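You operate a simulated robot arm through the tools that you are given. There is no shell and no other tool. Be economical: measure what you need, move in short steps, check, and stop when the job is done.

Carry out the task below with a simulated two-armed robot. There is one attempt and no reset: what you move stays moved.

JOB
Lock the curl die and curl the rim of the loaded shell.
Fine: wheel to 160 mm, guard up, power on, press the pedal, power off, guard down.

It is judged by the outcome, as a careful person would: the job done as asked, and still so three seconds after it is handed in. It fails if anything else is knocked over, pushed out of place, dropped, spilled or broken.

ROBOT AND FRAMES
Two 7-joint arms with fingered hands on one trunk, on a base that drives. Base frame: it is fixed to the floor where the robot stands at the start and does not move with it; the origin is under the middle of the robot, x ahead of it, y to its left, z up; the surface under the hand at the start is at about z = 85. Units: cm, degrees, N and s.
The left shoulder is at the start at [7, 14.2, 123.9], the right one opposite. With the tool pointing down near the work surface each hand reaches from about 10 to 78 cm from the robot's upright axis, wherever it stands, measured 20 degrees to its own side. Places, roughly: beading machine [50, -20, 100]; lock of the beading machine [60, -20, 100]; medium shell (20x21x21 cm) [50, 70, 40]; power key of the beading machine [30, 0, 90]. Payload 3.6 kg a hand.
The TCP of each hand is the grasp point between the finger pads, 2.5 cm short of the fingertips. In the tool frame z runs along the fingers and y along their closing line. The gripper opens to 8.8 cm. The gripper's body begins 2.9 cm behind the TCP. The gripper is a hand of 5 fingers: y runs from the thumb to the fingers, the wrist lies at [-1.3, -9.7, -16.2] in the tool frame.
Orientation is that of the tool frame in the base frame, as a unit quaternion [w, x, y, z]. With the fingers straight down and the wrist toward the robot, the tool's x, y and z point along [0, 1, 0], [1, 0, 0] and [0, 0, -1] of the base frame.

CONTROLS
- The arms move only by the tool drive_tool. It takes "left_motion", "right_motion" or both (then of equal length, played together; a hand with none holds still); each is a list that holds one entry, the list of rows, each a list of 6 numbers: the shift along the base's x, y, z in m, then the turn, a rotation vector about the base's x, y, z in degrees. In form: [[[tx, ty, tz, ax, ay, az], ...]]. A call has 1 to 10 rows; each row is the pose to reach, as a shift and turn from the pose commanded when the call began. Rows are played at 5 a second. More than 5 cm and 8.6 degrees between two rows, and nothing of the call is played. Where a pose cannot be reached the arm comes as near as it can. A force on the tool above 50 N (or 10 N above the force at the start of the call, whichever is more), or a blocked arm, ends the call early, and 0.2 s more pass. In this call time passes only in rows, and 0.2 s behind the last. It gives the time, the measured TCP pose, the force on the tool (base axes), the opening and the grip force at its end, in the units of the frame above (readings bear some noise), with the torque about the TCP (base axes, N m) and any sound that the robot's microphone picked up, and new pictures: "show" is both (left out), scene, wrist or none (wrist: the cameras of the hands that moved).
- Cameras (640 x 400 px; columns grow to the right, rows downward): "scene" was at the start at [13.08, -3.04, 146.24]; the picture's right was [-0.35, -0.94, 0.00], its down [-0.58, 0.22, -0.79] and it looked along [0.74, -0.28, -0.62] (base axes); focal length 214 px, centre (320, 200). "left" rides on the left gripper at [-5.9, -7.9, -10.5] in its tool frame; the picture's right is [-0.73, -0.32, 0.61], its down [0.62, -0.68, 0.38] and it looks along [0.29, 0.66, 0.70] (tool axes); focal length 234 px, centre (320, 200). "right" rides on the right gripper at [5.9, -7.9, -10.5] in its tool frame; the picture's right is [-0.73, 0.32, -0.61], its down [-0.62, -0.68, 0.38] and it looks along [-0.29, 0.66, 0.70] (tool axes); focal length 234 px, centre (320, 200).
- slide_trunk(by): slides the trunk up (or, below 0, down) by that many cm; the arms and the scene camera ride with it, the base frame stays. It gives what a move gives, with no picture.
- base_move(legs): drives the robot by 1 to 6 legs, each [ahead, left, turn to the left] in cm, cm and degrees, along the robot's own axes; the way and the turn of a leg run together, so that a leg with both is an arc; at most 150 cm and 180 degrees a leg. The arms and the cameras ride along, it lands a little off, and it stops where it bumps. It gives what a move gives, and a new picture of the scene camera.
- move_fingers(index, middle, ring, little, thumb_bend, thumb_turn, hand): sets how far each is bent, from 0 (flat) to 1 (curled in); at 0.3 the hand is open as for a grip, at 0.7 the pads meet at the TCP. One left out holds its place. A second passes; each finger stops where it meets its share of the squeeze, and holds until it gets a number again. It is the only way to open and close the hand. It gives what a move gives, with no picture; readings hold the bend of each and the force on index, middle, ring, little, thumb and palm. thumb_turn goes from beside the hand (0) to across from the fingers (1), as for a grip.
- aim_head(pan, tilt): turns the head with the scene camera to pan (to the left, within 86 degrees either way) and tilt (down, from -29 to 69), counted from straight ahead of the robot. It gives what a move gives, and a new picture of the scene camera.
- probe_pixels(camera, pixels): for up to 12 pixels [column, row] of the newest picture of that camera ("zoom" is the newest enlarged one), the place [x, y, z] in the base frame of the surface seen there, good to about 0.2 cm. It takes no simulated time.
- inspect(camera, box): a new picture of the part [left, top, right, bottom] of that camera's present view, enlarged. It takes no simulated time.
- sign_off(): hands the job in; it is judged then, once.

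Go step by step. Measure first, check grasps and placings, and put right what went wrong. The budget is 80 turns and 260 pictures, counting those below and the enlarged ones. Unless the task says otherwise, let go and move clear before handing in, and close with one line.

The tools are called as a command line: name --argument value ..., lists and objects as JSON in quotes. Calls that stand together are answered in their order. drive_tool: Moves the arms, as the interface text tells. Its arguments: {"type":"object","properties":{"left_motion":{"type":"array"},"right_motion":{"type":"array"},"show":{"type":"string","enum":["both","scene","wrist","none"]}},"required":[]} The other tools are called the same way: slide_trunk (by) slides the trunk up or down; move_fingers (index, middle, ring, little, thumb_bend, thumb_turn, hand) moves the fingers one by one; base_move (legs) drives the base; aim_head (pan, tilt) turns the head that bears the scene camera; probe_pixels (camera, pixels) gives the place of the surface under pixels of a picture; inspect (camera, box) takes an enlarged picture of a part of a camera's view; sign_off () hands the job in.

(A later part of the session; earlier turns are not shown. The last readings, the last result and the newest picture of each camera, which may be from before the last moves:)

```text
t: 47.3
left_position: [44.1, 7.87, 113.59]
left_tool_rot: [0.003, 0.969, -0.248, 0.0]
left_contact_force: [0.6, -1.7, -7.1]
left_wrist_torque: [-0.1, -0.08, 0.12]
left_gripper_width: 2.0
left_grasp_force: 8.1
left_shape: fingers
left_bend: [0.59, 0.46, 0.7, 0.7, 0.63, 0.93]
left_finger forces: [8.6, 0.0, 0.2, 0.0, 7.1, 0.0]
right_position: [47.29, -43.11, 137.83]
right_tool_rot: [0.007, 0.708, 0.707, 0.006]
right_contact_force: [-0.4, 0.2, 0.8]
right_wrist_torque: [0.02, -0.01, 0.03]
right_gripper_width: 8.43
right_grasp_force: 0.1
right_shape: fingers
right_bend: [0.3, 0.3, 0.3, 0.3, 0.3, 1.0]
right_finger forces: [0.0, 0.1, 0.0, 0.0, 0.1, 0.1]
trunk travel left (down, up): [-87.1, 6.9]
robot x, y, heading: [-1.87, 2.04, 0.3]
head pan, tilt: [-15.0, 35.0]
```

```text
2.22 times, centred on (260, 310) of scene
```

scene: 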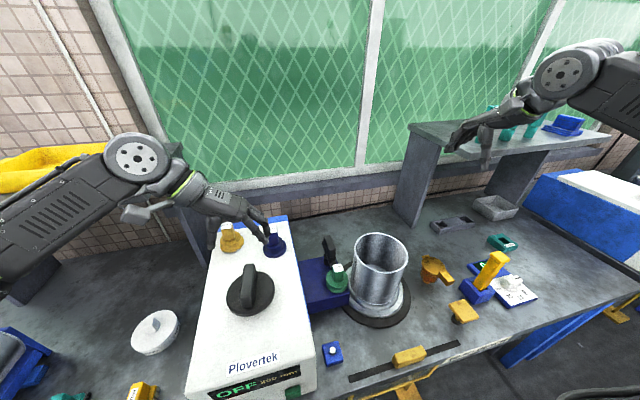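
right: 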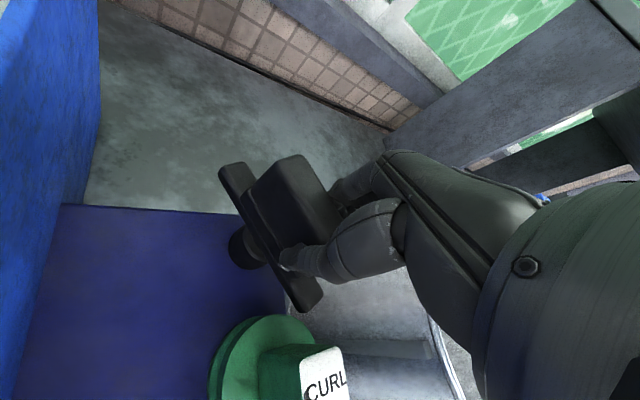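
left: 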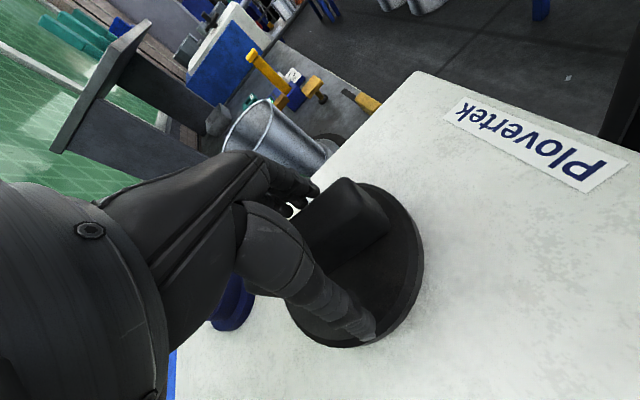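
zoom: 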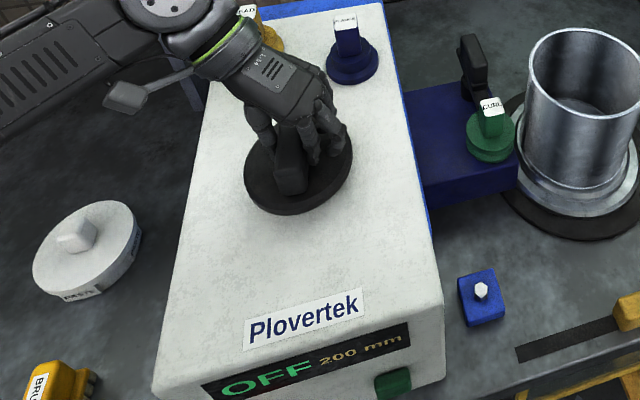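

Back at 200 mm; the fingers then slipped round the grip. I'll release, park the left hand, and use the right, whose range suits clockwise.

move_fingers --hand "left" --index 0.3 --middle 0.3 --ring 0.3 --little 0.3 --thumb_bend 0.3

drive_tool --left_motion '[[[0, 0, 0.04, 0, 0, 6], [0, 0, 0.08, 0, 0, 12], [0, 0, 0.12, 0, 0, 18], [-0.02, 0.02, 0.16, 0, 0, 25], [-0.04, 0.05, 0.18, 0, 0, 33], [-0.06, 0.08, 0.2, 0, 0, 41], [-0.08, 0.1, 0.22, 0, 0, 49], [-0.1, 0.12, 0.24, 0, 0, 57], [-0.12, 0.13, 0.25, 0, 0, 65], [-0.14, 0.14, 0.25, 0, 0, 73]]]' --right_motion '[[[-0.01, 0.02, 0, 0, 0, 8], [-0.02, 0.04, 0, 0, 0, 16], [-0.03, 0.06, 0, 0, 0, 24], [-0.04, 0.09, 0, 0, 0, 32], [-0.05, 0.12, 0, 0, 0, 40], [-0.05, 0.15, 0, 0, 0, 48], [-0.05, 0.18, 0, 0, 0, 56], [-0.05, 0.21, 0, 0, 0, 64], [-0.05, 0.24, 0, 0, 0, 72], [-0.05, 0.28, 0, 0, 0, 80]]]'

```text
t: 48.3
left_position: [43.78, 7.82, 113.75]
left_tool_rot: [0.004, 0.969, -0.247, 0.001]
left_contact_force: [0.2, -0.2, 0.9]
left_wrist_torque: [-0.02, -0.03, 0.02]
left_gripper_width: 8.42
left_grasp_force: 0.0
left_shape: fingers
left_bend: [0.3, 0.3, 0.3, 0.3, 0.3, 0.97]
left_finger forces: [0.0, 0.1, 0.1, 0.0, 0.0, 0.1]
right_position: [47.09, -43.19, 138.06]
right_tool_rot: [0.008, 0.707, 0.707, 0.005]
right_contact_force: [0.2, 1.2, -0.2]
right_wrist_torque: [0.01, -0.04, 0.02]
right_gripper_width: 8.43
right_grasp_force: 0.1
right_shape: fingers
right_bend: [0.3, 0.3, 0.3, 0.3, 0.3, 1.0]
right_finger forces: [0.1, 0.0, 0.1, 0.0, 0.1, 0.0]
trunk travel left (down, up): [-87.1, 6.9]
robot x, y, heading: [-1.8, 2.05, 0.5]
head pan, tilt: [-15.0, 35.0]
```

```text
t: 50.5
left_position: [29.74, 22.1, 138.68]
left_tool_rot: [0.004, 0.925, 0.379, 0.001]
left_contact_force: [0.0, 0.6, 0.2]
left_wrist_torque: [0.0, 0.0, 0.02]
left_gripper_width: 8.44
left_grasp_force: 0.0
left_shape: fingers
left_bend: [0.3, 0.3, 0.3, 0.3, 0.3, 0.97]
left_finger forces: [0.1, 0.0, 0.0, 0.0, 0.1, 0.0]
right_position: [42.07, -15.01, 138.02]
right_tool_rot: [0.002, 0.087, 0.996, 0.01]
right_contact_force: [-0.6, 0.1, 0.1]
right_wrist_torque: [0.01, -0.03, 0.01]
right_gripper_width: 8.42
right_grasp_force: 0.1
right_shape: fingers
right_bend: [0.3, 0.3, 0.3, 0.3, 0.3, 1.0]
right_finger forces: [0.0, 0.0, 0.1, 0.0, 0.1, 0.1]
trunk travel left (down, up): [-87.1, 6.9]
robot x, y, heading: [-1.56, 1.78, 0.3]
head pan, tilt: [-15.0, 35.0]
```

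scene: 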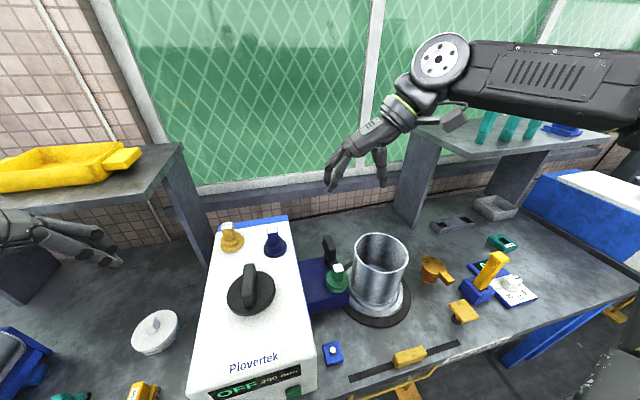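
right: 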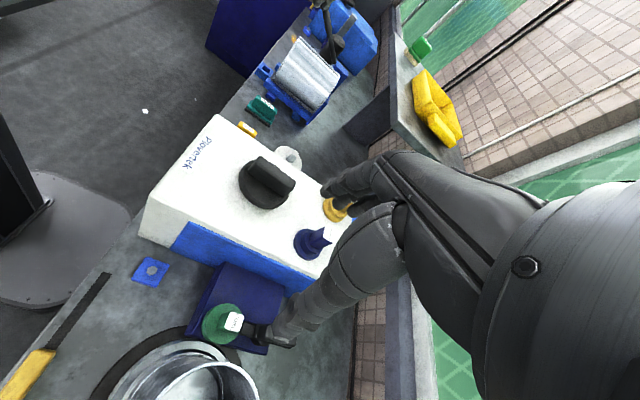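
left: 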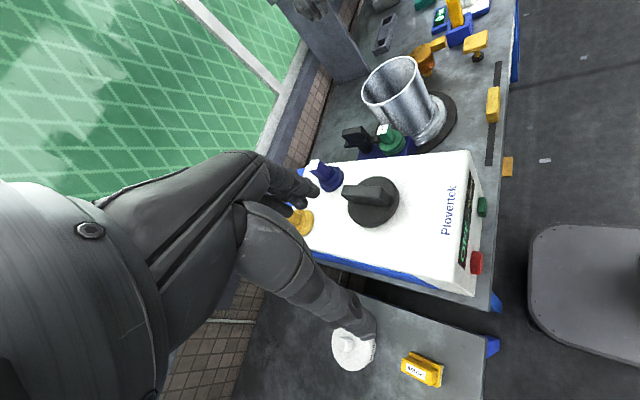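

Right hand at yaw +80, clear. Moving over the wheel and down.

drive_tool --right_motion '[[[0.005, 0.045, -0.01, 0, 0, 0], [0.01, 0.09, -0.02, 0, 0, 0], [0.012, 0.135, -0.03, 0, 0, 2], [0.015, 0.18, -0.04, 0, 0, 4], [0.016, 0.22, -0.06, 0, 0, 4], [0.016, 0.227, -0.1, 0, 0, 4], [0.016, 0.227, -0.14, 0, 0, 4], [0.016, 0.227, -0.17, 0, 0, 4]]]'

inspect --camera "scene" --box '[160, 200, 400, 350]'

```text
t: 52.3
left_position: [29.8, 21.74, 138.6]
left_tool_rot: [0.003, 0.926, 0.378, 0.003]
left_contact_force: [0.2, -0.1, -0.1]
left_wrist_torque: [0.02, 0.0, 0.02]
left_gripper_width: 8.41
left_grasp_force: 0.2
left_shape: fingers
left_bend: [0.3, 0.3, 0.3, 0.3, 0.3, 0.97]
left_finger forces: [0.0, 0.1, 0.0, 0.0, 0.1, 0.0]
right_position: [41.78, 3.24, 122.45]
right_tool_rot: [0.003, 0.054, 0.998, 0.011]
right_contact_force: [-0.1, 0.6, -0.1]
right_wrist_torque: [-0.02, -0.01, -0.01]
right_gripper_width: 8.45
right_grasp_force: 0.0
right_shape: fingers
right_bend: [0.3, 0.3, 0.3, 0.3, 0.3, 1.0]
right_finger forces: [0.0, 0.0, 0.0, 0.1, 0.1, 0.0]
right hand out of reach, approached as far as the arm can: row 4, 5, 6, 7, 8
trunk travel left (down, up): [-87.1, 6.9]
robot x, y, heading: [-1.57, 1.77, 0.2]
head pan, tilt: [-15.0, 35.0]
```

scene: 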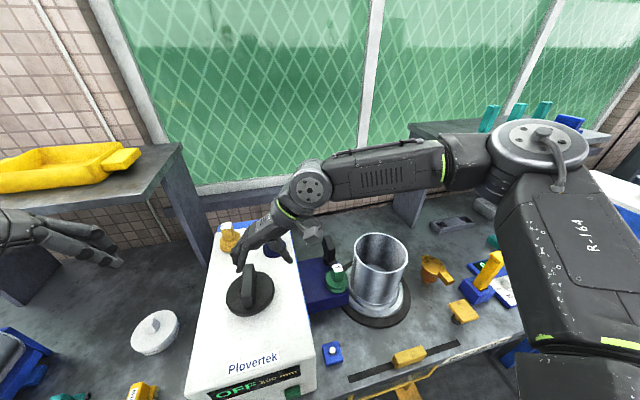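
right: 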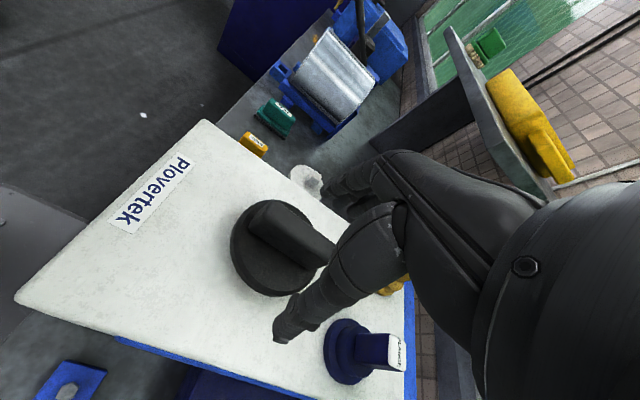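

```text
2.67 times, centred on (280, 275) of scene
```

zoom: 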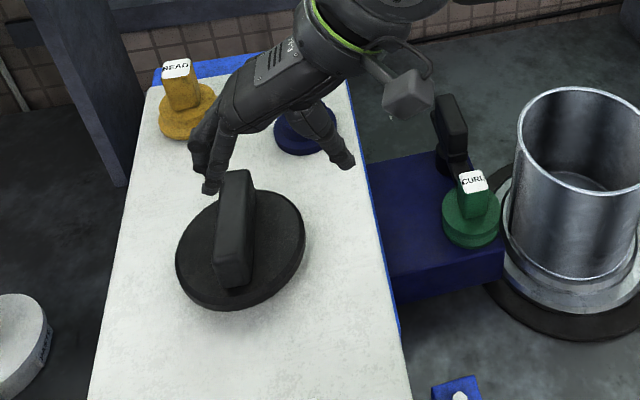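

Out of reach by 4.5 cm. Shifting the base 8 cm to the left (hand is clear at z 122).

base_move --legs '[[0, 9, 0]]'

```text
t: 53.4
left_position: [29.8, 30.2, 138.69]
left_tool_rot: [0.001, 0.926, 0.377, 0.004]
left_contact_force: [0.3, 0.0, -0.4]
left_wrist_torque: [0.03, 0.0, -0.02]
left_gripper_width: 8.46
left_grasp_force: 0.0
left_shape: fingers
left_bend: [0.3, 0.3, 0.3, 0.3, 0.3, 0.97]
left_finger forces: [0.0, 0.1, 0.0, 0.1, 0.0, 0.1]
right_position: [41.75, 11.6, 122.55]
right_tool_rot: [0.002, 0.054, 0.998, 0.013]
right_contact_force: [0.8, -1.0, -0.2]
right_wrist_torque: [0.05, -0.02, 0.03]
right_gripper_width: 8.43
right_grasp_force: 0.0
right_shape: fingers
right_bend: [0.3, 0.3, 0.3, 0.3, 0.3, 1.0]
right_finger forces: [0.1, 0.0, 0.1, 0.1, 0.0, 0.1]
trunk travel left (down, up): [-87.1, 6.9]
robot x, y, heading: [-1.45, 10.67, 0.2]
head pan, tilt: [-15.0, 35.0]
```

scene: 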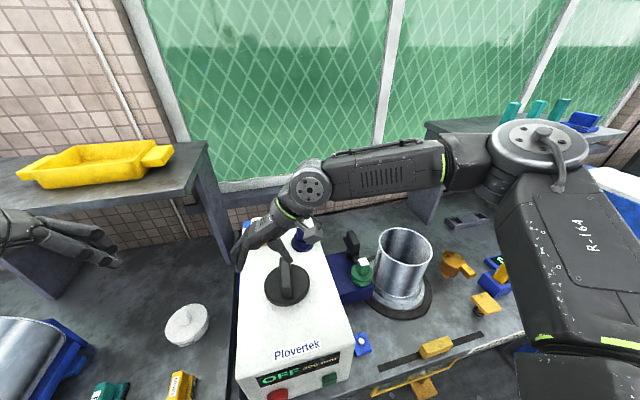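

Now shift to directly above the wheel first.

drive_tool --right_motion '[[[0.01, -0.02, 0, 0, 0, 0], [0.019, -0.039, 0, 0, 0, 0]]]' --show "wrist"

```text
t: 54.0
left_position: [29.67, 30.26, 138.71]
left_tool_rot: [0.002, 0.926, 0.377, 0.003]
left_contact_force: [-0.4, -0.9, 0.4]
left_wrist_torque: [0.02, 0.01, 0.02]
left_gripper_width: 8.45
left_grasp_force: 0.0
left_shape: fingers
left_bend: [0.3, 0.3, 0.3, 0.3, 0.3, 0.97]
left_finger forces: [0.0, 0.0, 0.0, 0.0, 0.0, 0.1]
right_position: [43.51, 7.78, 122.53]
right_tool_rot: [0.001, 0.052, 0.999, 0.012]
right_contact_force: [-0.1, -0.3, 0.8]
right_wrist_torque: [0.03, 0.0, -0.01]
right_gripper_width: 8.44
right_grasp_force: 0.1
right_shape: fingers
right_bend: [0.3, 0.3, 0.3, 0.3, 0.3, 1.0]
right_finger forces: [0.0, 0.1, 0.0, 0.0, 0.0, 0.1]
trunk travel left (down, up): [-87.1, 6.9]
robot x, y, heading: [-1.64, 10.69, 0.3]
head pan, tilt: [-15.0, 35.0]
```

right: 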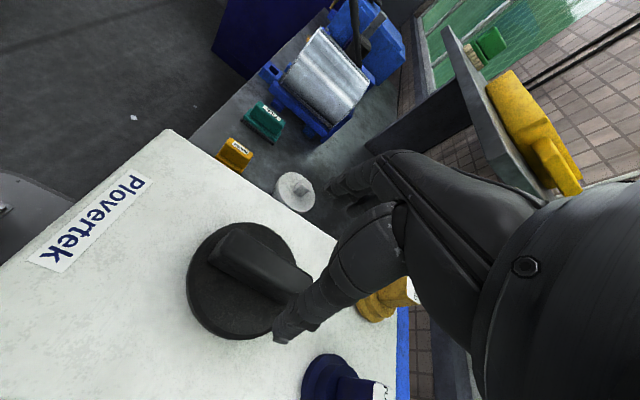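

Above the wheel as planned. Down 8.7 cm and grip.

drive_tool --right_motion '[[[0.001, 0, -0.04, 0, 0, 0], [0.002, 0, -0.07, 0, 0, 0], [0.002, 0, -0.088, 0, 0, 0]]]' --show "wrist"

move_fingers --hand "right" --index 0.7 --middle 0.7 --ring 0.7 --little 0.7 --thumb_bend 0.7

drive_tool --right_motion '[[[0, 0, 0, 0, 0, -6], [0, 0, 0, 0, 0, -12], [0, 0, 0, 0, 0, -18], [0, 0, 0, 0, 0, -24]]]' --show "none"

inspect --camera "scene" --box '[220, 240, 380, 400]'

```text
t: 54.8
left_position: [29.62, 30.83, 138.58]
left_tool_rot: [0.004, 0.927, 0.376, 0.003]
left_contact_force: [-0.3, -0.1, -0.8]
left_wrist_torque: [0.02, -0.01, 0.01]
left_gripper_width: 8.45
left_grasp_force: 0.1
left_shape: fingers
left_bend: [0.3, 0.3, 0.3, 0.3, 0.3, 0.97]
left_finger forces: [0.1, 0.0, 0.0, 0.0, 0.1, 0.0]
right_position: [43.81, 8.22, 113.82]
right_tool_rot: [0.003, 0.054, 0.998, 0.011]
right_contact_force: [0.1, -0.7, -1.0]
right_wrist_torque: [-0.02, -0.02, 0.01]
right_gripper_width: 8.44
right_grasp_force: 0.0
right_shape: fingers
right_bend: [0.3, 0.3, 0.3, 0.3, 0.3, 1.0]
right_finger forces: [0.0, 0.0, 0.1, 0.1, 0.1, 0.1]
trunk travel left (down, up): [-87.1, 6.9]
robot x, y, heading: [-1.61, 10.94, 0.3]
head pan, tilt: [-15.0, 35.0]
```

right: 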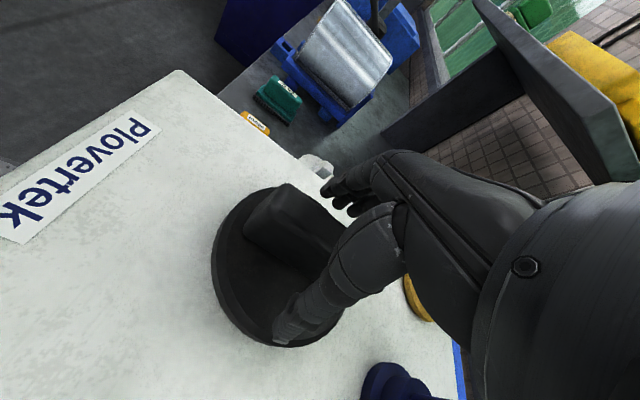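

```text
t: 55.8
left_position: [29.89, 31.02, 138.47]
left_tool_rot: [0.004, 0.926, 0.377, 0.002]
left_contact_force: [0.2, -0.3, -0.4]
left_wrist_torque: [-0.02, 0.03, 0.04]
left_gripper_width: 8.44
left_grasp_force: 0.0
left_shape: fingers
left_bend: [0.3, 0.3, 0.3, 0.3, 0.3, 0.97]
left_finger forces: [0.0, 0.1, 0.1, 0.1, 0.1, 0.0]
right_position: [43.84, 8.29, 113.82]
right_tool_rot: [0.002, 0.053, 0.999, 0.01]
right_contact_force: [4.3, 7.5, -1.6]
right_wrist_torque: [0.09, 0.0, 0.23]
right_gripper_width: 1.93
right_grasp_force: 11.9
right_shape: fingers
right_bend: [0.63, 0.65, 0.65, 0.67, 0.6, 1.0]
right_finger forces: [4.6, 4.5, 3.7, 3.4, 7.9, 0.0]
trunk travel left (down, up): [-87.1, 6.9]
robot x, y, heading: [-1.67, 10.81, 0.4]
head pan, tilt: [-15.0, 35.0]
```

```text
t: 56.8
left_position: [29.97, 30.94, 138.43]
left_tool_rot: [0.003, 0.927, 0.376, 0.002]
left_contact_force: [-0.2, 0.4, 0.1]
left_wrist_torque: [0.01, -0.01, -0.01]
left_gripper_width: 8.45
left_grasp_force: 0.0
left_shape: fingers
left_bend: [0.3, 0.3, 0.3, 0.3, 0.3, 0.97]
left_finger forces: [0.0, 0.0, 0.0, 0.0, 0.0, 0.0]
right_position: [43.99, 8.4, 113.81]
right_tool_rot: [0.006, 0.26, 0.965, 0.01]
right_contact_force: [8.3, 6.2, 4.8]
right_wrist_torque: [0.09, -0.15, 0.25]
right_gripper_width: 1.95
right_grasp_force: 12.6
right_shape: fingers
right_bend: [0.63, 0.65, 0.64, 0.67, 0.6, 1.0]
right_finger forces: [4.9, 4.8, 4.3, 4.0, 7.9, 0.0]
trunk travel left (down, up): [-87.1, 6.9]
robot x, y, heading: [-1.93, 10.69, 0.1]
head pan, tilt: [-15.0, 35.0]
```

```text
2.50 times, centred on (300, 320) of scene
```

zoom: 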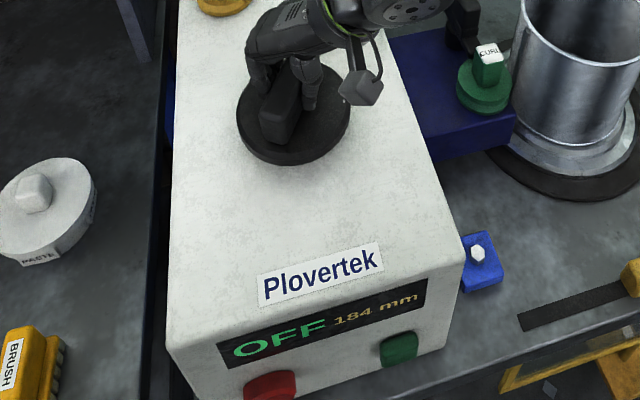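

The display reads 184 mm after 24°: exactly 2/3 mm per degree. 36° more gives 160.

drive_tool --right_motion '[[[0, 0, 0, 0, 0, -6], [0, 0, 0, 0, 0, -12], [0, 0, 0, 0, 0, -18], [0, 0, 0, 0, 0, -24], [0, 0, 0, 0, 0, -30], [0, 0, 0, 0, 0, -36]]]' --show "none"

inspect --camera "scene" --box '[250, 320, 350, 400]'

```text
t: 58.2
left_position: [30.23, 31.32, 138.37]
left_tool_rot: [0.004, 0.926, 0.378, 0.001]
left_contact_force: [-0.6, 0.0, 0.0]
left_wrist_torque: [0.04, -0.01, -0.02]
left_gripper_width: 8.45
left_grasp_force: 0.0
left_shape: fingers
left_bend: [0.3, 0.3, 0.3, 0.3, 0.3, 0.97]
left_finger forces: [0.1, 0.1, 0.0, 0.1, 0.1, 0.0]
right_position: [43.76, 6.94, 114.37]
right_tool_rot: [0.006, 0.546, 0.838, 0.006]
right_contact_force: [11.5, 15.2, -8.0]
right_wrist_torque: [0.3, -0.15, 0.09]
right_gripper_width: 2.12
right_grasp_force: 11.3
right_shape: fingers
right_bend: [0.55, 0.62, 0.65, 0.69, 0.65, 0.98]
right_finger forces: [9.1, 5.1, 2.8, 0.4, 4.8, 0.1]
right hand out of reach, approached as far as the arm can: row 4, 5, 6
trunk travel left (down, up): [-87.1, 6.9]
robot x, y, heading: [-1.5, 11.0, 0.1]
head pan, tilt: [-15.0, 35.0]
```

```text
5.00 times, centred on (300, 360) of scene
```

zoom: 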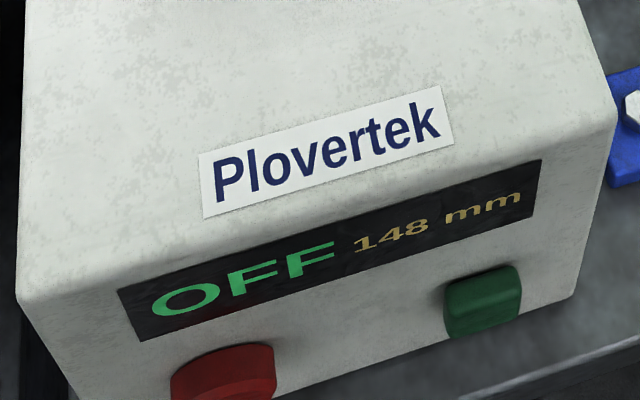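

Overshot to 148 mm because the TCP shifted. Turning back about 12° and rereading.

drive_tool --right_motion '[[[0, 0.003, 0, 0, 0, 4], [0, 0.006, 0, 0, 0, 8], [0, 0.008, 0, 0, 0, 12]]]' --show "none"

inspect --camera "scene" --box '[250, 320, 350, 400]'

```text
t: 59.0
left_position: [30.24, 30.48, 138.54]
left_tool_rot: [0.001, 0.926, 0.377, 0.001]
left_contact_force: [-0.3, 0.4, 0.0]
left_wrist_torque: [0.0, 0.03, -0.02]
left_gripper_width: 8.46
left_grasp_force: 0.1
left_shape: fingers
left_bend: [0.3, 0.3, 0.3, 0.3, 0.3, 0.97]
left_finger forces: [0.0, 0.0, 0.0, 0.1, 0.0, 0.0]
right_position: [43.97, 7.14, 114.35]
right_tool_rot: [0.005, 0.456, 0.89, 0.008]
right_contact_force: [14.7, -6.0, -2.5]
right_wrist_torque: [-0.11, -0.18, -0.33]
right_gripper_width: 2.2
right_grasp_force: 14.2
right_shape: fingers
right_bend: [0.55, 0.64, 0.68, 0.7, 0.65, 0.98]
right_finger forces: [13.0, 6.4, 1.6, 0.0, 6.8, 0.0]
trunk travel left (down, up): [-87.1, 6.9]
robot x, y, heading: [-1.71, 10.66, 0.1]
head pan, tilt: [-15.0, 35.0]
```

```text
5.00 times, centred on (300, 360) of scene
```

zoom: 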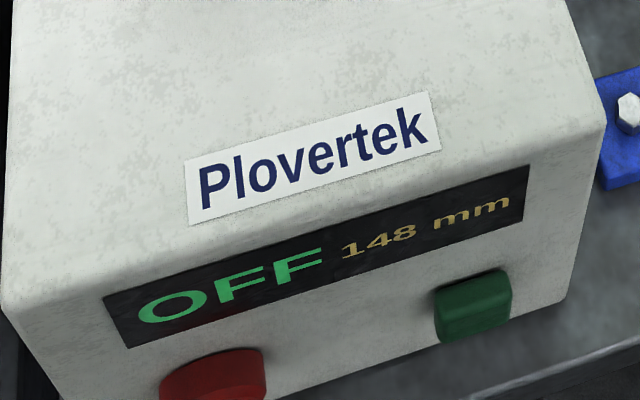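

Still 148: the slack in the grip is taken up now (torque −0.33). A few degrees more.

drive_tool --right_motion '[[[0, 0.001, -0.002, 0, 0, 3], [0, 0.001, -0.002, 0, 0, 7]]]' --show "none"

inspect --camera "scene" --box '[250, 320, 350, 400]'

```text
t: 59.6
left_position: [30.26, 30.6, 138.61]
left_tool_rot: [0.002, 0.926, 0.377, 0.002]
left_contact_force: [-0.1, -0.5, -0.3]
left_wrist_torque: [0.02, 0.02, 0.0]
left_gripper_width: 8.42
left_grasp_force: 0.1
left_shape: fingers
left_bend: [0.3, 0.3, 0.3, 0.3, 0.3, 0.97]
left_finger forces: [0.0, 0.1, 0.0, 0.0, 0.0, 0.0]
right_position: [44.08, 7.42, 114.15]
right_tool_rot: [0.006, 0.4, 0.916, 0.01]
right_contact_force: [21.5, -10.3, 11.5]
right_wrist_torque: [-0.19, -0.47, -0.3]
right_gripper_width: 2.19
right_grasp_force: 16.2
right_shape: fingers
right_bend: [0.56, 0.64, 0.68, 0.7, 0.64, 0.99]
right_finger forces: [13.8, 8.6, 3.2, 0.1, 7.2, 0.1]
trunk travel left (down, up): [-87.1, 6.9]
robot x, y, heading: [-1.66, 10.97, 0.1]
head pan, tilt: [-15.0, 35.0]
```

```text
5.00 times, centred on (300, 360) of scene
```

zoom: 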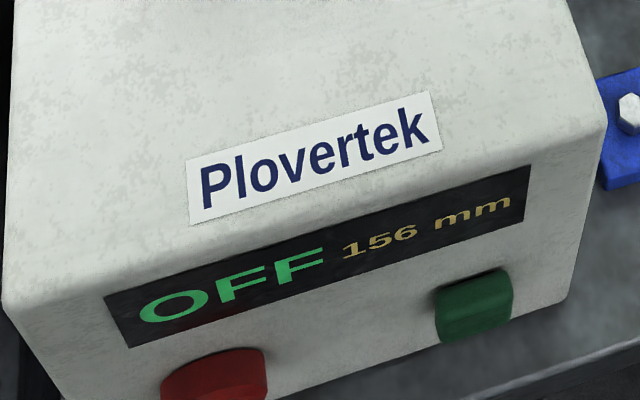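

156 mm now. Another 6°.

drive_tool --right_motion '[[[0, 0.001, 0, 0, 0, 3], [0, 0.001, 0, 0, 0, 6]]]' --show "none"

inspect --camera "scene" --box '[250, 320, 350, 400]'

```text
t: 60.2
left_position: [30.23, 30.57, 138.42]
left_tool_rot: [0.001, 0.926, 0.378, 0.001]
left_contact_force: [0.2, 0.6, 0.2]
left_wrist_torque: [0.0, 0.0, 0.04]
left_gripper_width: 8.44
left_grasp_force: 0.1
left_shape: fingers
left_bend: [0.3, 0.3, 0.3, 0.3, 0.3, 0.97]
left_finger forces: [0.0, 0.0, 0.0, 0.0, 0.0, 0.0]
right_position: [44.04, 7.6, 114.02]
right_tool_rot: [0.004, 0.351, 0.936, 0.01]
right_contact_force: [25.3, -8.7, 14.6]
right_wrist_torque: [-0.07, -0.6, -0.3]
right_gripper_width: 2.21
right_grasp_force: 16.3
right_shape: fingers
right_bend: [0.56, 0.63, 0.67, 0.7, 0.64, 1.0]
right_finger forces: [13.3, 9.0, 4.2, 0.1, 6.6, 0.1]
trunk travel left (down, up): [-87.1, 6.9]
robot x, y, heading: [-1.33, 10.97, 0.2]
head pan, tilt: [-15.0, 35.0]
```

```text
5.00 times, centred on (300, 360) of scene
```

zoom: 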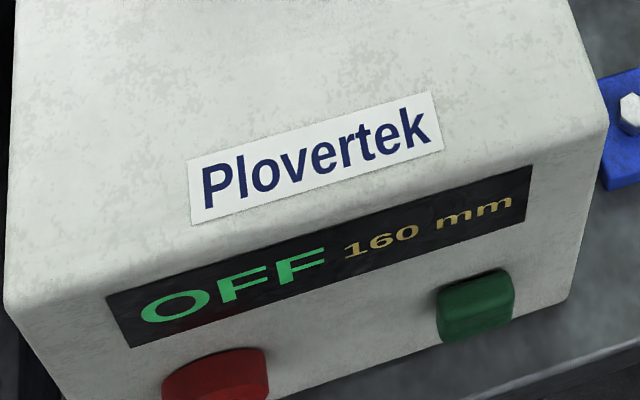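

It reads 160 mm. Releasing and lifting away, then rereading.

move_fingers --hand "right" --index 0.3 --middle 0.3 --ring 0.3 --little 0.3 --thumb_bend 0.3

drive_tool --right_motion '[[[0, 0, 0.04, 0, 0, 0], [0, 0, 0.08, 0, 0, 0], [0, 0, 0.12, 0, 0, -8], [0, -0.04, 0.15, 0, 0, -16], [0, -0.08, 0.17, 0, 0, -24], [-0.01, -0.12, 0.19, 0, 0, -32], [-0.02, -0.16, 0.2, 0, 0, -40], [-0.04, -0.2, 0.2, 0, 0, -46], [-0.07, -0.24, 0.2, 0, 0, -48], [-0.1, -0.28, 0.2, 0, 0, -48]]]' --show "scene"

inspect --camera "scene" --box '[240, 220, 400, 400]'

```text
t: 61.2
left_position: [29.71, 30.88, 138.6]
left_tool_rot: [0.003, 0.926, 0.377, 0.003]
left_contact_force: [-0.2, -0.2, -0.4]
left_wrist_torque: [0.01, -0.02, -0.03]
left_gripper_width: 8.42
left_grasp_force: 0.1
left_shape: fingers
left_bend: [0.3, 0.3, 0.3, 0.3, 0.3, 0.97]
left_finger forces: [0.0, 0.0, 0.0, 0.1, 0.0, 0.1]
right_position: [43.45, 7.67, 114.16]
right_tool_rot: [0.007, 0.351, 0.936, 0.009]
right_contact_force: [1.0, -0.4, 0.5]
right_wrist_torque: [0.02, 0.0, 0.01]
right_gripper_width: 8.41
right_grasp_force: 0.0
right_shape: fingers
right_bend: [0.3, 0.3, 0.3, 0.3, 0.3, 1.0]
right_finger forces: [0.0, 0.0, 0.0, 0.1, 0.0, 0.0]
trunk travel left (down, up): [-87.1, 6.9]
robot x, y, heading: [-1.26, 11.11, 0.3]
head pan, tilt: [-15.0, 35.0]
```

```text
t: 63.4
left_position: [29.65, 30.44, 138.62]
left_tool_rot: [0.003, 0.926, 0.377, 0.004]
left_contact_force: [0.0, 0.3, -0.1]
left_wrist_torque: [0.0, 0.0, -0.01]
left_gripper_width: 8.46
left_grasp_force: 0.0
left_shape: fingers
left_bend: [0.3, 0.3, 0.3, 0.3, 0.3, 0.97]
left_finger forces: [0.0, 0.1, 0.0, 0.0, 0.0, 0.1]
right_position: [33.34, -20.54, 134.29]
right_tool_rot: [0.007, 0.701, 0.713, 0.006]
right_contact_force: [0.5, -0.8, 0.4]
right_wrist_torque: [0.04, -0.01, 0.02]
right_gripper_width: 8.42
right_grasp_force: 0.1
right_shape: fingers
right_bend: [0.3, 0.3, 0.3, 0.3, 0.3, 1.0]
right_finger forces: [0.0, 0.0, 0.0, 0.1, 0.0, 0.1]
trunk travel left (down, up): [-87.1, 6.9]
robot x, y, heading: [-1.21, 10.82, 0.0]
head pan, tilt: [-15.0, 35.0]
```

scene: 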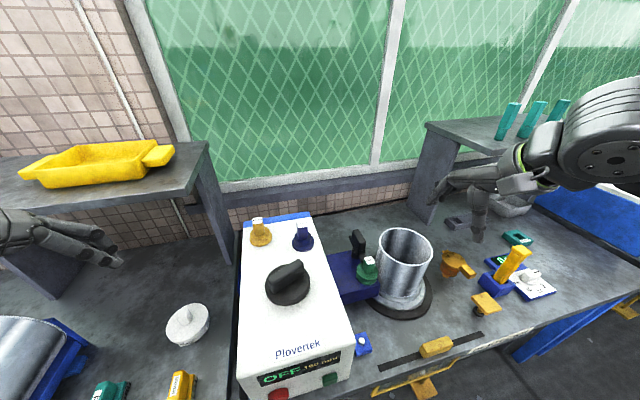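

```text
2.22 times, centred on (320, 310) of scene
```

zoom: 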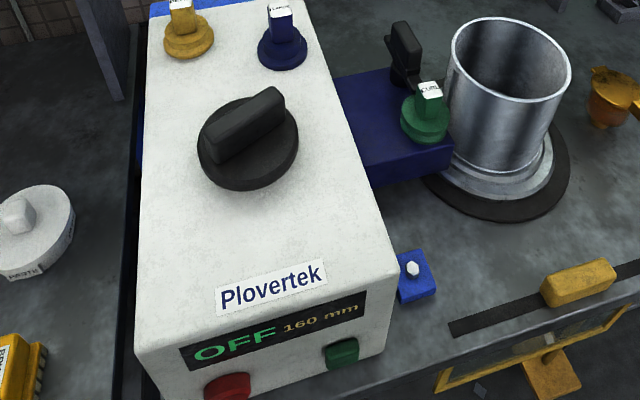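

160 mm holds. Now look at the guard handle in the slot and the pedal from above.

aim_head --pan -45 --tilt 60

inspect --camera "scene" --box '[200, 150, 440, 300]'

```text
t: 64.3
left_position: [29.78, 30.87, 138.62]
left_tool_rot: [0.003, 0.926, 0.377, 0.003]
left_contact_force: [0.8, -0.1, 0.0]
left_wrist_torque: [0.02, -0.05, 0.02]
left_gripper_width: 8.46
left_grasp_force: 0.1
left_shape: fingers
left_bend: [0.3, 0.3, 0.3, 0.3, 0.3, 0.97]
left_finger forces: [0.1, 0.0, 0.0, 0.0, 0.0, 0.1]
right_position: [33.54, -20.13, 134.46]
right_tool_rot: [0.008, 0.701, 0.713, 0.007]
right_contact_force: [-0.7, 0.7, -0.7]
right_wrist_torque: [-0.06, 0.01, 0.02]
right_gripper_width: 8.43
right_grasp_force: 0.1
right_shape: fingers
right_bend: [0.3, 0.3, 0.3, 0.3, 0.3, 1.0]
right_finger forces: [0.1, 0.0, 0.1, 0.0, 0.0, 0.1]
trunk travel left (down, up): [-87.1, 6.9]
robot x, y, heading: [-1.51, 11.03, 0.3]
head pan, tilt: [-45.0, 60.0]
```

scene: 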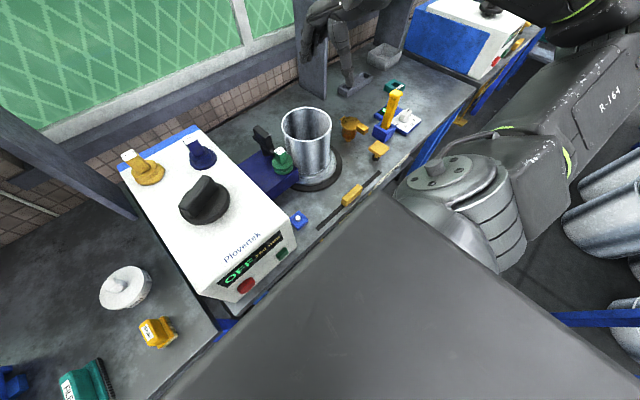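

```text
2.67 times, centred on (320, 225) of scene
```

zoom: 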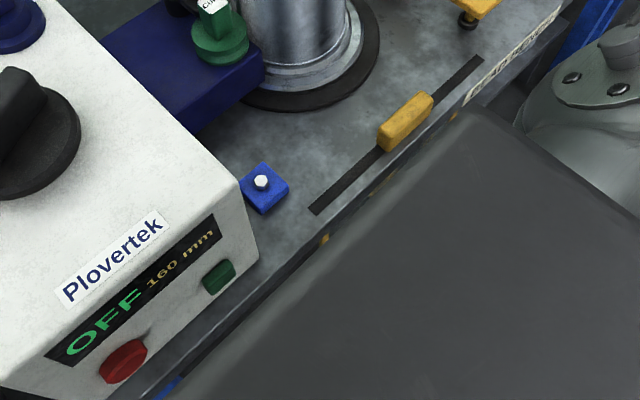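

probe_pixels --camera "zoom" --pixels '[[384, 130], [428, 97], [400, 145], [410, 112], [314, 210], [480, 60], [326, 238], [260, 182], [218, 275], [125, 360], [225, 265]]'

aim_head --pan -15 --tilt 45

inspect --camera "scene" --box '[320, 220, 560, 370]'

```text
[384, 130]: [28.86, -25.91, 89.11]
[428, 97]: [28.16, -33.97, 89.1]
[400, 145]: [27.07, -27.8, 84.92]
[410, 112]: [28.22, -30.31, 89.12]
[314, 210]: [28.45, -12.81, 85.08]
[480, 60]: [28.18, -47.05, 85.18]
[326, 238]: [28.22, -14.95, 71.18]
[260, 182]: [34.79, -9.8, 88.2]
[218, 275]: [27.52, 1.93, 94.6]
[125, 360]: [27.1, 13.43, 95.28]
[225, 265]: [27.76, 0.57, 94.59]
```

```text
t: 65.3
left_position: [29.75, 30.74, 138.62]
left_tool_rot: [0.002, 0.926, 0.377, 0.003]
left_contact_force: [-0.1, 0.0, 0.3]
left_wrist_torque: [-0.01, -0.01, -0.03]
left_gripper_width: 8.42
left_grasp_force: 0.0
left_shape: fingers
left_bend: [0.3, 0.3, 0.3, 0.3, 0.3, 0.97]
left_finger forces: [0.1, 0.0, 0.1, 0.0, 0.1, 0.1]
right_position: [33.47, -20.17, 134.6]
right_tool_rot: [0.008, 0.702, 0.712, 0.006]
right_contact_force: [0.7, 0.4, 1.1]
right_wrist_torque: [-0.03, 0.03, 0.0]
right_gripper_width: 8.43
right_grasp_force: 0.1
right_shape: fingers
right_bend: [0.3, 0.3, 0.3, 0.3, 0.3, 1.0]
right_finger forces: [0.0, 0.0, 0.1, 0.0, 0.0, 0.0]
trunk travel left (down, up): [-87.1, 6.9]
robot x, y, heading: [-1.57, 10.4, 0.3]
head pan, tilt: [-15.0, 45.0]
```

scene: 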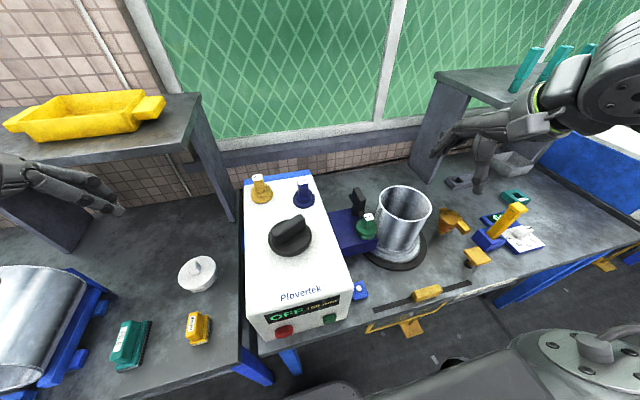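

```text
2.67 times, centred on (440, 295) of scene
```

zoom: 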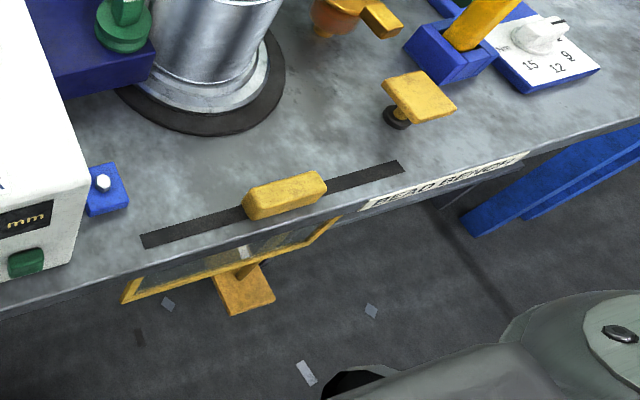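

Guard handle: centre (28.2,−30), top z 89.1; its frame hangs to z≈71, so it rises through the slot. Moving the right hand down over it.

drive_tool --right_motion '[[[-0.01, -0.02, -0.04, 0, 0, 0], [-0.02, -0.04, -0.08, 0, 0, 0], [-0.03, -0.06, -0.12, 0, 0, 0], [-0.04, -0.08, -0.16, 0, 0, 0], [-0.05, -0.097, -0.2, 0, 0, 0], [-0.053, -0.098, -0.245, 0, 0, 0], [-0.053, -0.098, -0.29, 0, 0, 0], [-0.053, -0.098, -0.335, 0, 0, 0], [-0.053, -0.098, -0.38, 0, 0, 0]]]'

inspect --camera "scene" --box '[320, 220, 560, 370]'

```text
t: 67.3
left_position: [29.84, 30.67, 138.44]
left_tool_rot: [0.003, 0.926, 0.377, 0.003]
left_contact_force: [0.0, 0.9, 0.9]
left_wrist_torque: [0.02, 0.02, 0.02]
left_gripper_width: 8.44
left_grasp_force: 0.0
left_shape: fingers
left_bend: [0.3, 0.3, 0.3, 0.3, 0.3, 0.97]
left_finger forces: [0.0, 0.1, 0.0, 0.0, 0.0, 0.1]
right_position: [28.14, -29.93, 96.27]
right_tool_rot: [0.008, 0.701, 0.713, 0.007]
right_contact_force: [0.4, 0.5, 0.6]
right_wrist_torque: [0.0, -0.02, -0.02]
right_gripper_width: 8.43
right_grasp_force: 0.1
right_shape: fingers
right_bend: [0.3, 0.3, 0.3, 0.3, 0.3, 1.0]
right_finger forces: [0.0, 0.1, 0.0, 0.0, 0.0, 0.0]
right hand out of reach, approached as far as the arm can: row 3
trunk travel left (down, up): [-87.1, 6.9]
robot x, y, heading: [-1.48, 10.66, 0.5]
head pan, tilt: [-15.0, 45.0]
```

scene: 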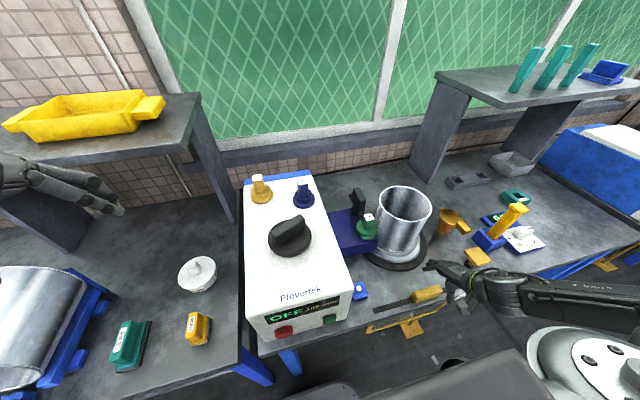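
right: 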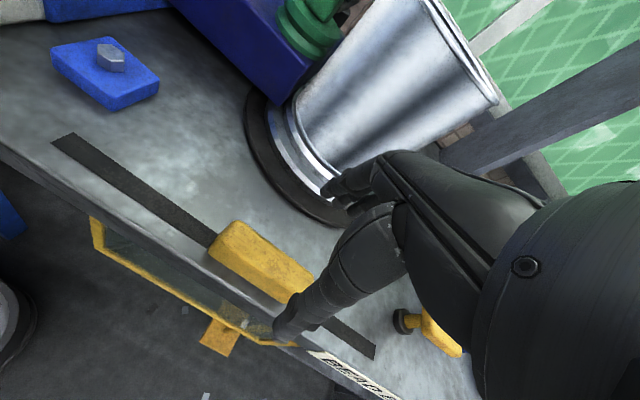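

```text
2.67 times, centred on (440, 295) of scene
```

zoom: 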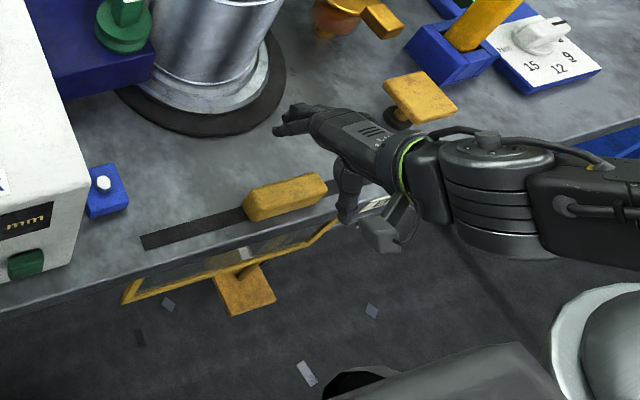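

Aligned: the handle at (262,258) is where the TCP will land. Checking the yellow stand's height next to the forearm.

probe_pixels --camera "zoom" --pixels '[[420, 90], [445, 105], [400, 118], [470, 30], [235, 290], [255, 280]]'

drive_tool --right_motion '[[[0, 0, -0.03, 0, 0, 0], [0, 0, -0.06, 0, 0, 0], [0, 0, -0.082, 0, 0, 0]]]'

inspect --camera "scene" --box '[320, 220, 560, 370]'

```text
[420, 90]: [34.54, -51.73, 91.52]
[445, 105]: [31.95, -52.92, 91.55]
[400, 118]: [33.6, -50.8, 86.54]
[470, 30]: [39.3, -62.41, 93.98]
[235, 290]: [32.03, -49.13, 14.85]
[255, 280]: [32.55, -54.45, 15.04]
```

```text
t: 68.1
left_position: [29.74, 30.75, 138.5]
left_tool_rot: [0.003, 0.926, 0.377, 0.003]
left_contact_force: [0.1, 0.3, 0.9]
left_wrist_torque: [-0.02, -0.03, 0.0]
left_gripper_width: 8.45
left_grasp_force: 0.0
left_shape: fingers
left_bend: [0.3, 0.3, 0.3, 0.3, 0.3, 0.97]
left_finger forces: [0.0, 0.0, 0.0, 0.0, 0.0, 0.0]
right_position: [28.22, -29.95, 88.19]
right_tool_rot: [0.009, 0.701, 0.713, 0.007]
right_contact_force: [-0.4, 0.3, 0.5]
right_wrist_torque: [0.02, 0.02, -0.03]
right_gripper_width: 8.44
right_grasp_force: 0.0
right_shape: fingers
right_bend: [0.3, 0.3, 0.3, 0.3, 0.3, 1.0]
right_finger forces: [0.0, 0.0, 0.0, 0.0, 0.0, 0.0]
trunk travel left (down, up): [-87.1, 6.9]
robot x, y, heading: [-1.46, 10.59, 0.3]
head pan, tilt: [-15.0, 45.0]
```

scene: 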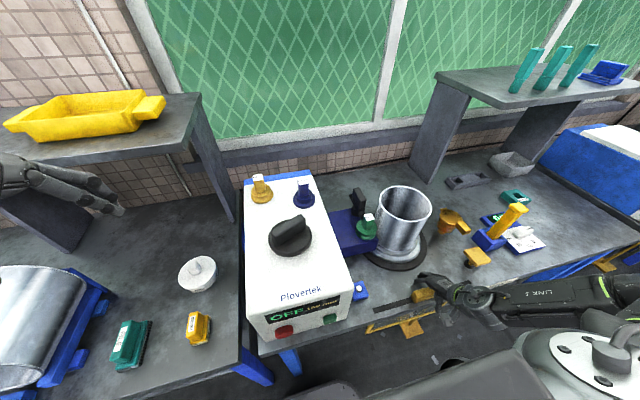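
right: 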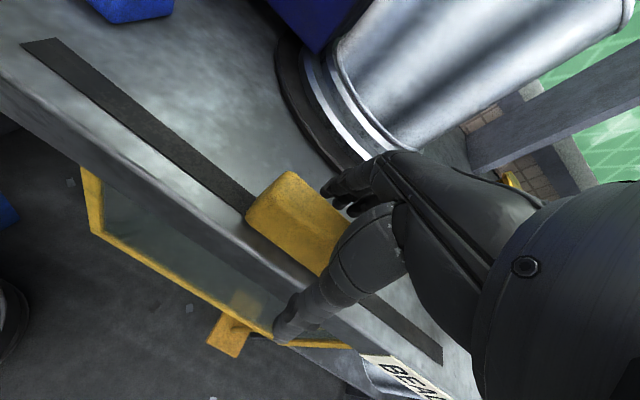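

```text
2.67 times, centred on (440, 295) of scene
```

zoom: 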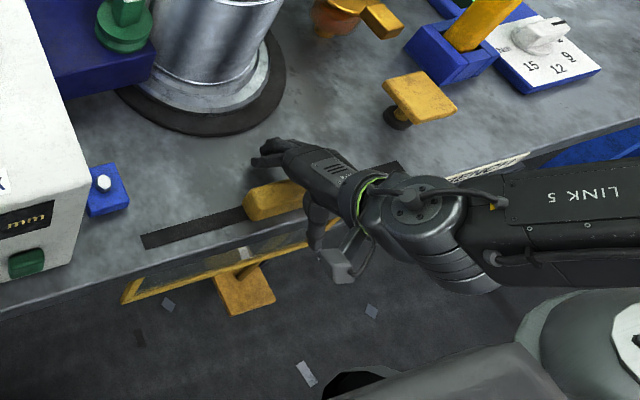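

Straddling the handle. Close and lift 5 cm.

move_fingers --hand "right" --index 0.7 --middle 0.7 --ring 0.7 --little 0.7 --thumb_bend 0.7

drive_tool --right_motion '[[[0, 0, 0.02, 0, 0, 0], [0, 0, 0.04, 0, 0, 0], [0, 0, 0.06, 0, 0, 0], [0, 0, 0.08, 0, 0, 0]]]' --show "scene"

```text
t: 69.1
left_position: [30.21, 30.84, 138.44]
left_tool_rot: [0.003, 0.926, 0.378, 0.002]
left_contact_force: [0.3, 0.9, -0.5]
left_wrist_torque: [0.02, 0.01, 0.0]
left_gripper_width: 8.45
left_grasp_force: 0.0
left_shape: fingers
left_bend: [0.3, 0.3, 0.3, 0.3, 0.3, 0.97]
left_finger forces: [0.0, 0.0, 0.0, 0.0, 0.0, 0.0]
right_position: [28.6, -29.96, 88.15]
right_tool_rot: [0.009, 0.702, 0.712, 0.005]
right_contact_force: [20.6, -0.8, 3.4]
right_wrist_torque: [-0.05, -0.28, 0.44]
right_gripper_width: 1.97
right_grasp_force: 16.2
right_shape: fingers
right_bend: [0.61, 0.63, 0.62, 0.65, 0.62, 1.0]
right_finger forces: [6.4, 6.6, 6.1, 6.7, 6.3, 0.0]
trunk travel left (down, up): [-87.1, 6.9]
robot x, y, heading: [-1.26, 11.19, 0.4]
head pan, tilt: [-15.0, 45.0]
```

```text
t: 70.1
left_position: [30.08, 30.88, 138.52]
left_tool_rot: [0.003, 0.926, 0.377, 0.003]
left_contact_force: [-0.1, 0.9, -0.3]
left_wrist_torque: [0.01, 0.01, 0.01]
left_gripper_width: 8.45
left_grasp_force: 0.1
left_shape: fingers
left_bend: [0.3, 0.3, 0.3, 0.3, 0.3, 0.97]
left_finger forces: [0.0, 0.0, 0.0, 0.1, 0.0, 0.1]
right_position: [28.58, -29.9, 96.13]
right_tool_rot: [0.008, 0.702, 0.712, 0.006]
right_contact_force: [15.2, 0.6, -1.3]
right_wrist_torque: [0.07, -0.21, 0.37]
right_gripper_width: 1.97
right_grasp_force: 13.9
right_shape: fingers
right_bend: [0.6, 0.63, 0.62, 0.64, 0.62, 1.0]
right_finger forces: [5.3, 5.7, 5.1, 5.7, 6.7, 0.0]
trunk travel left (down, up): [-87.1, 6.9]
robot x, y, heading: [-1.42, 10.81, 0.2]
head pan, tilt: [-15.0, 45.0]
```

scene: 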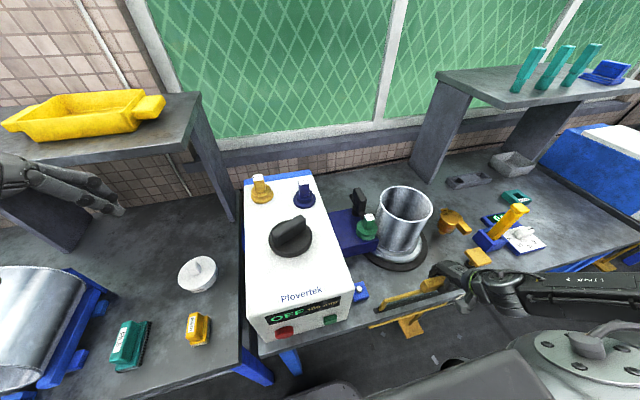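

The guard frame rises smoothly. Continue up until it stops.

drive_tool --right_motion '[[[0, 0, 0.02, 0, 0, 0], [0, 0, 0.04, 0, 0, 0], [0, 0, 0.06, 0, 0, 0], [0, 0, 0.08, 0, 0, 0], [0, 0, 0.1, 0, 0, 0], [0, 0, 0.12, 0, 0, 0], [0, 0, 0.14, 0, 0, 0], [0, 0, 0.16, 0, 0, 0]]]' --show "scene"

```text
t: 71.9
left_position: [30.1, 30.8, 138.5]
left_tool_rot: [0.002, 0.926, 0.377, 0.001]
left_contact_force: [-0.2, 0.4, 1.0]
left_wrist_torque: [-0.01, -0.01, 0.0]
left_gripper_width: 8.43
left_grasp_force: 0.2
left_shape: fingers
left_bend: [0.3, 0.3, 0.3, 0.3, 0.3, 0.97]
left_finger forces: [0.0, 0.0, 0.0, 0.0, 0.0, 0.1]
right_position: [28.57, -30.06, 112.0]
right_tool_rot: [0.008, 0.701, 0.713, 0.005]
right_contact_force: [13.7, -1.2, -1.6]
right_wrist_torque: [-0.02, -0.17, 0.38]
right_gripper_width: 1.94
right_grasp_force: 14.1
right_shape: fingers
right_bend: [0.61, 0.63, 0.62, 0.65, 0.62, 1.0]
right_finger forces: [5.0, 5.3, 5.0, 5.6, 7.2, 0.1]
trunk travel left (down, up): [-87.1, 6.9]
robot x, y, heading: [-1.54, 11.03, 0.6]
head pan, tilt: [-15.0, 45.0]
```

scene: 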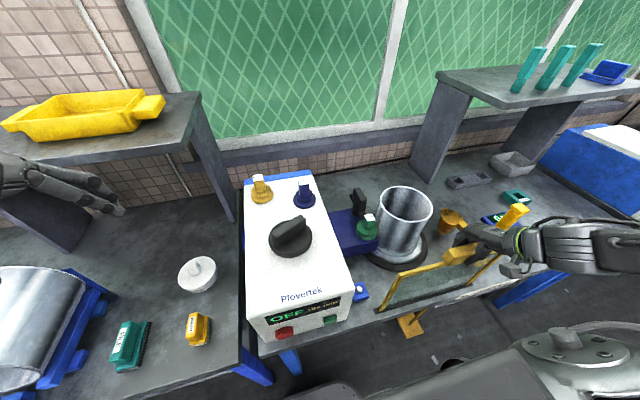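

24 cm up and no stop yet. I'll inspect the slot before lifting more.

inspect --camera "scene" --box '[340, 220, 560, 360]'

drive_tool --right_motion '[[[0, 0, 0.01, 0, 0, 0], [0, 0, 0.02, 0, 0, 0], [0, 0, 0.03, 0, 0, 0], [0, 0, 0.04, 0, 0, 0]]]' --show "scene"

```text
2.86 times, centred on (450, 290) of scene
```

zoom: 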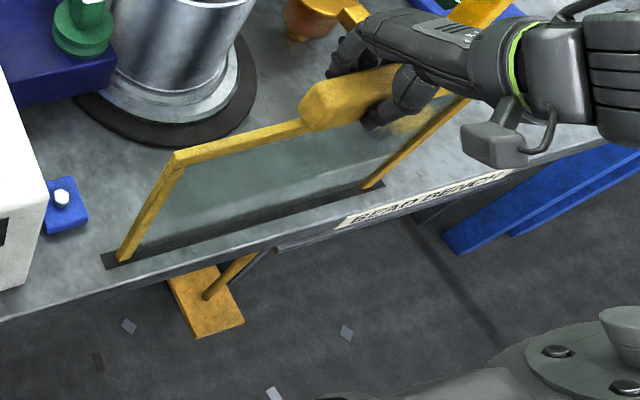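

```text
t: 72.9
left_position: [30.15, 30.48, 138.56]
left_tool_rot: [0.002, 0.926, 0.377, 0.002]
left_contact_force: [-0.1, 0.1, 0.1]
left_wrist_torque: [0.01, -0.01, 0.0]
left_gripper_width: 8.43
left_grasp_force: 0.0
left_shape: fingers
left_bend: [0.3, 0.3, 0.3, 0.3, 0.3, 0.97]
left_finger forces: [0.1, 0.0, 0.1, 0.1, 0.0, 0.0]
right_position: [28.74, -30.23, 116.05]
right_tool_rot: [0.008, 0.703, 0.711, 0.006]
right_contact_force: [8.1, -0.4, -14.7]
right_wrist_torque: [0.07, -0.11, 0.13]
right_gripper_width: 1.94
right_grasp_force: 9.7
right_shape: fingers
right_bend: [0.61, 0.64, 0.63, 0.7, 0.61, 1.0]
right_finger forces: [5.0, 4.7, 4.3, 0.0, 5.6, 0.1]
trunk travel left (down, up): [-87.1, 6.9]
robot x, y, heading: [-1.49, 10.71, 0.2]
head pan, tilt: [-15.0, 45.0]
```

scene: 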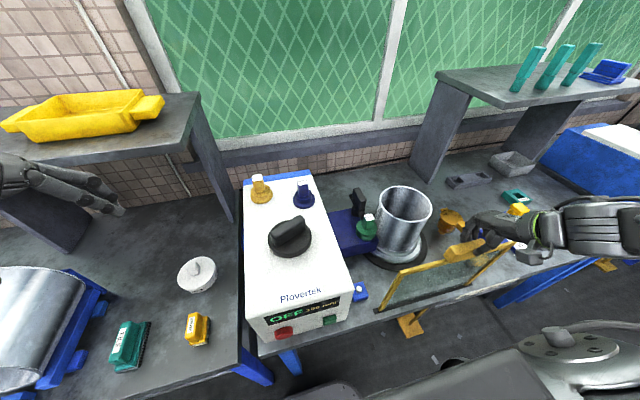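

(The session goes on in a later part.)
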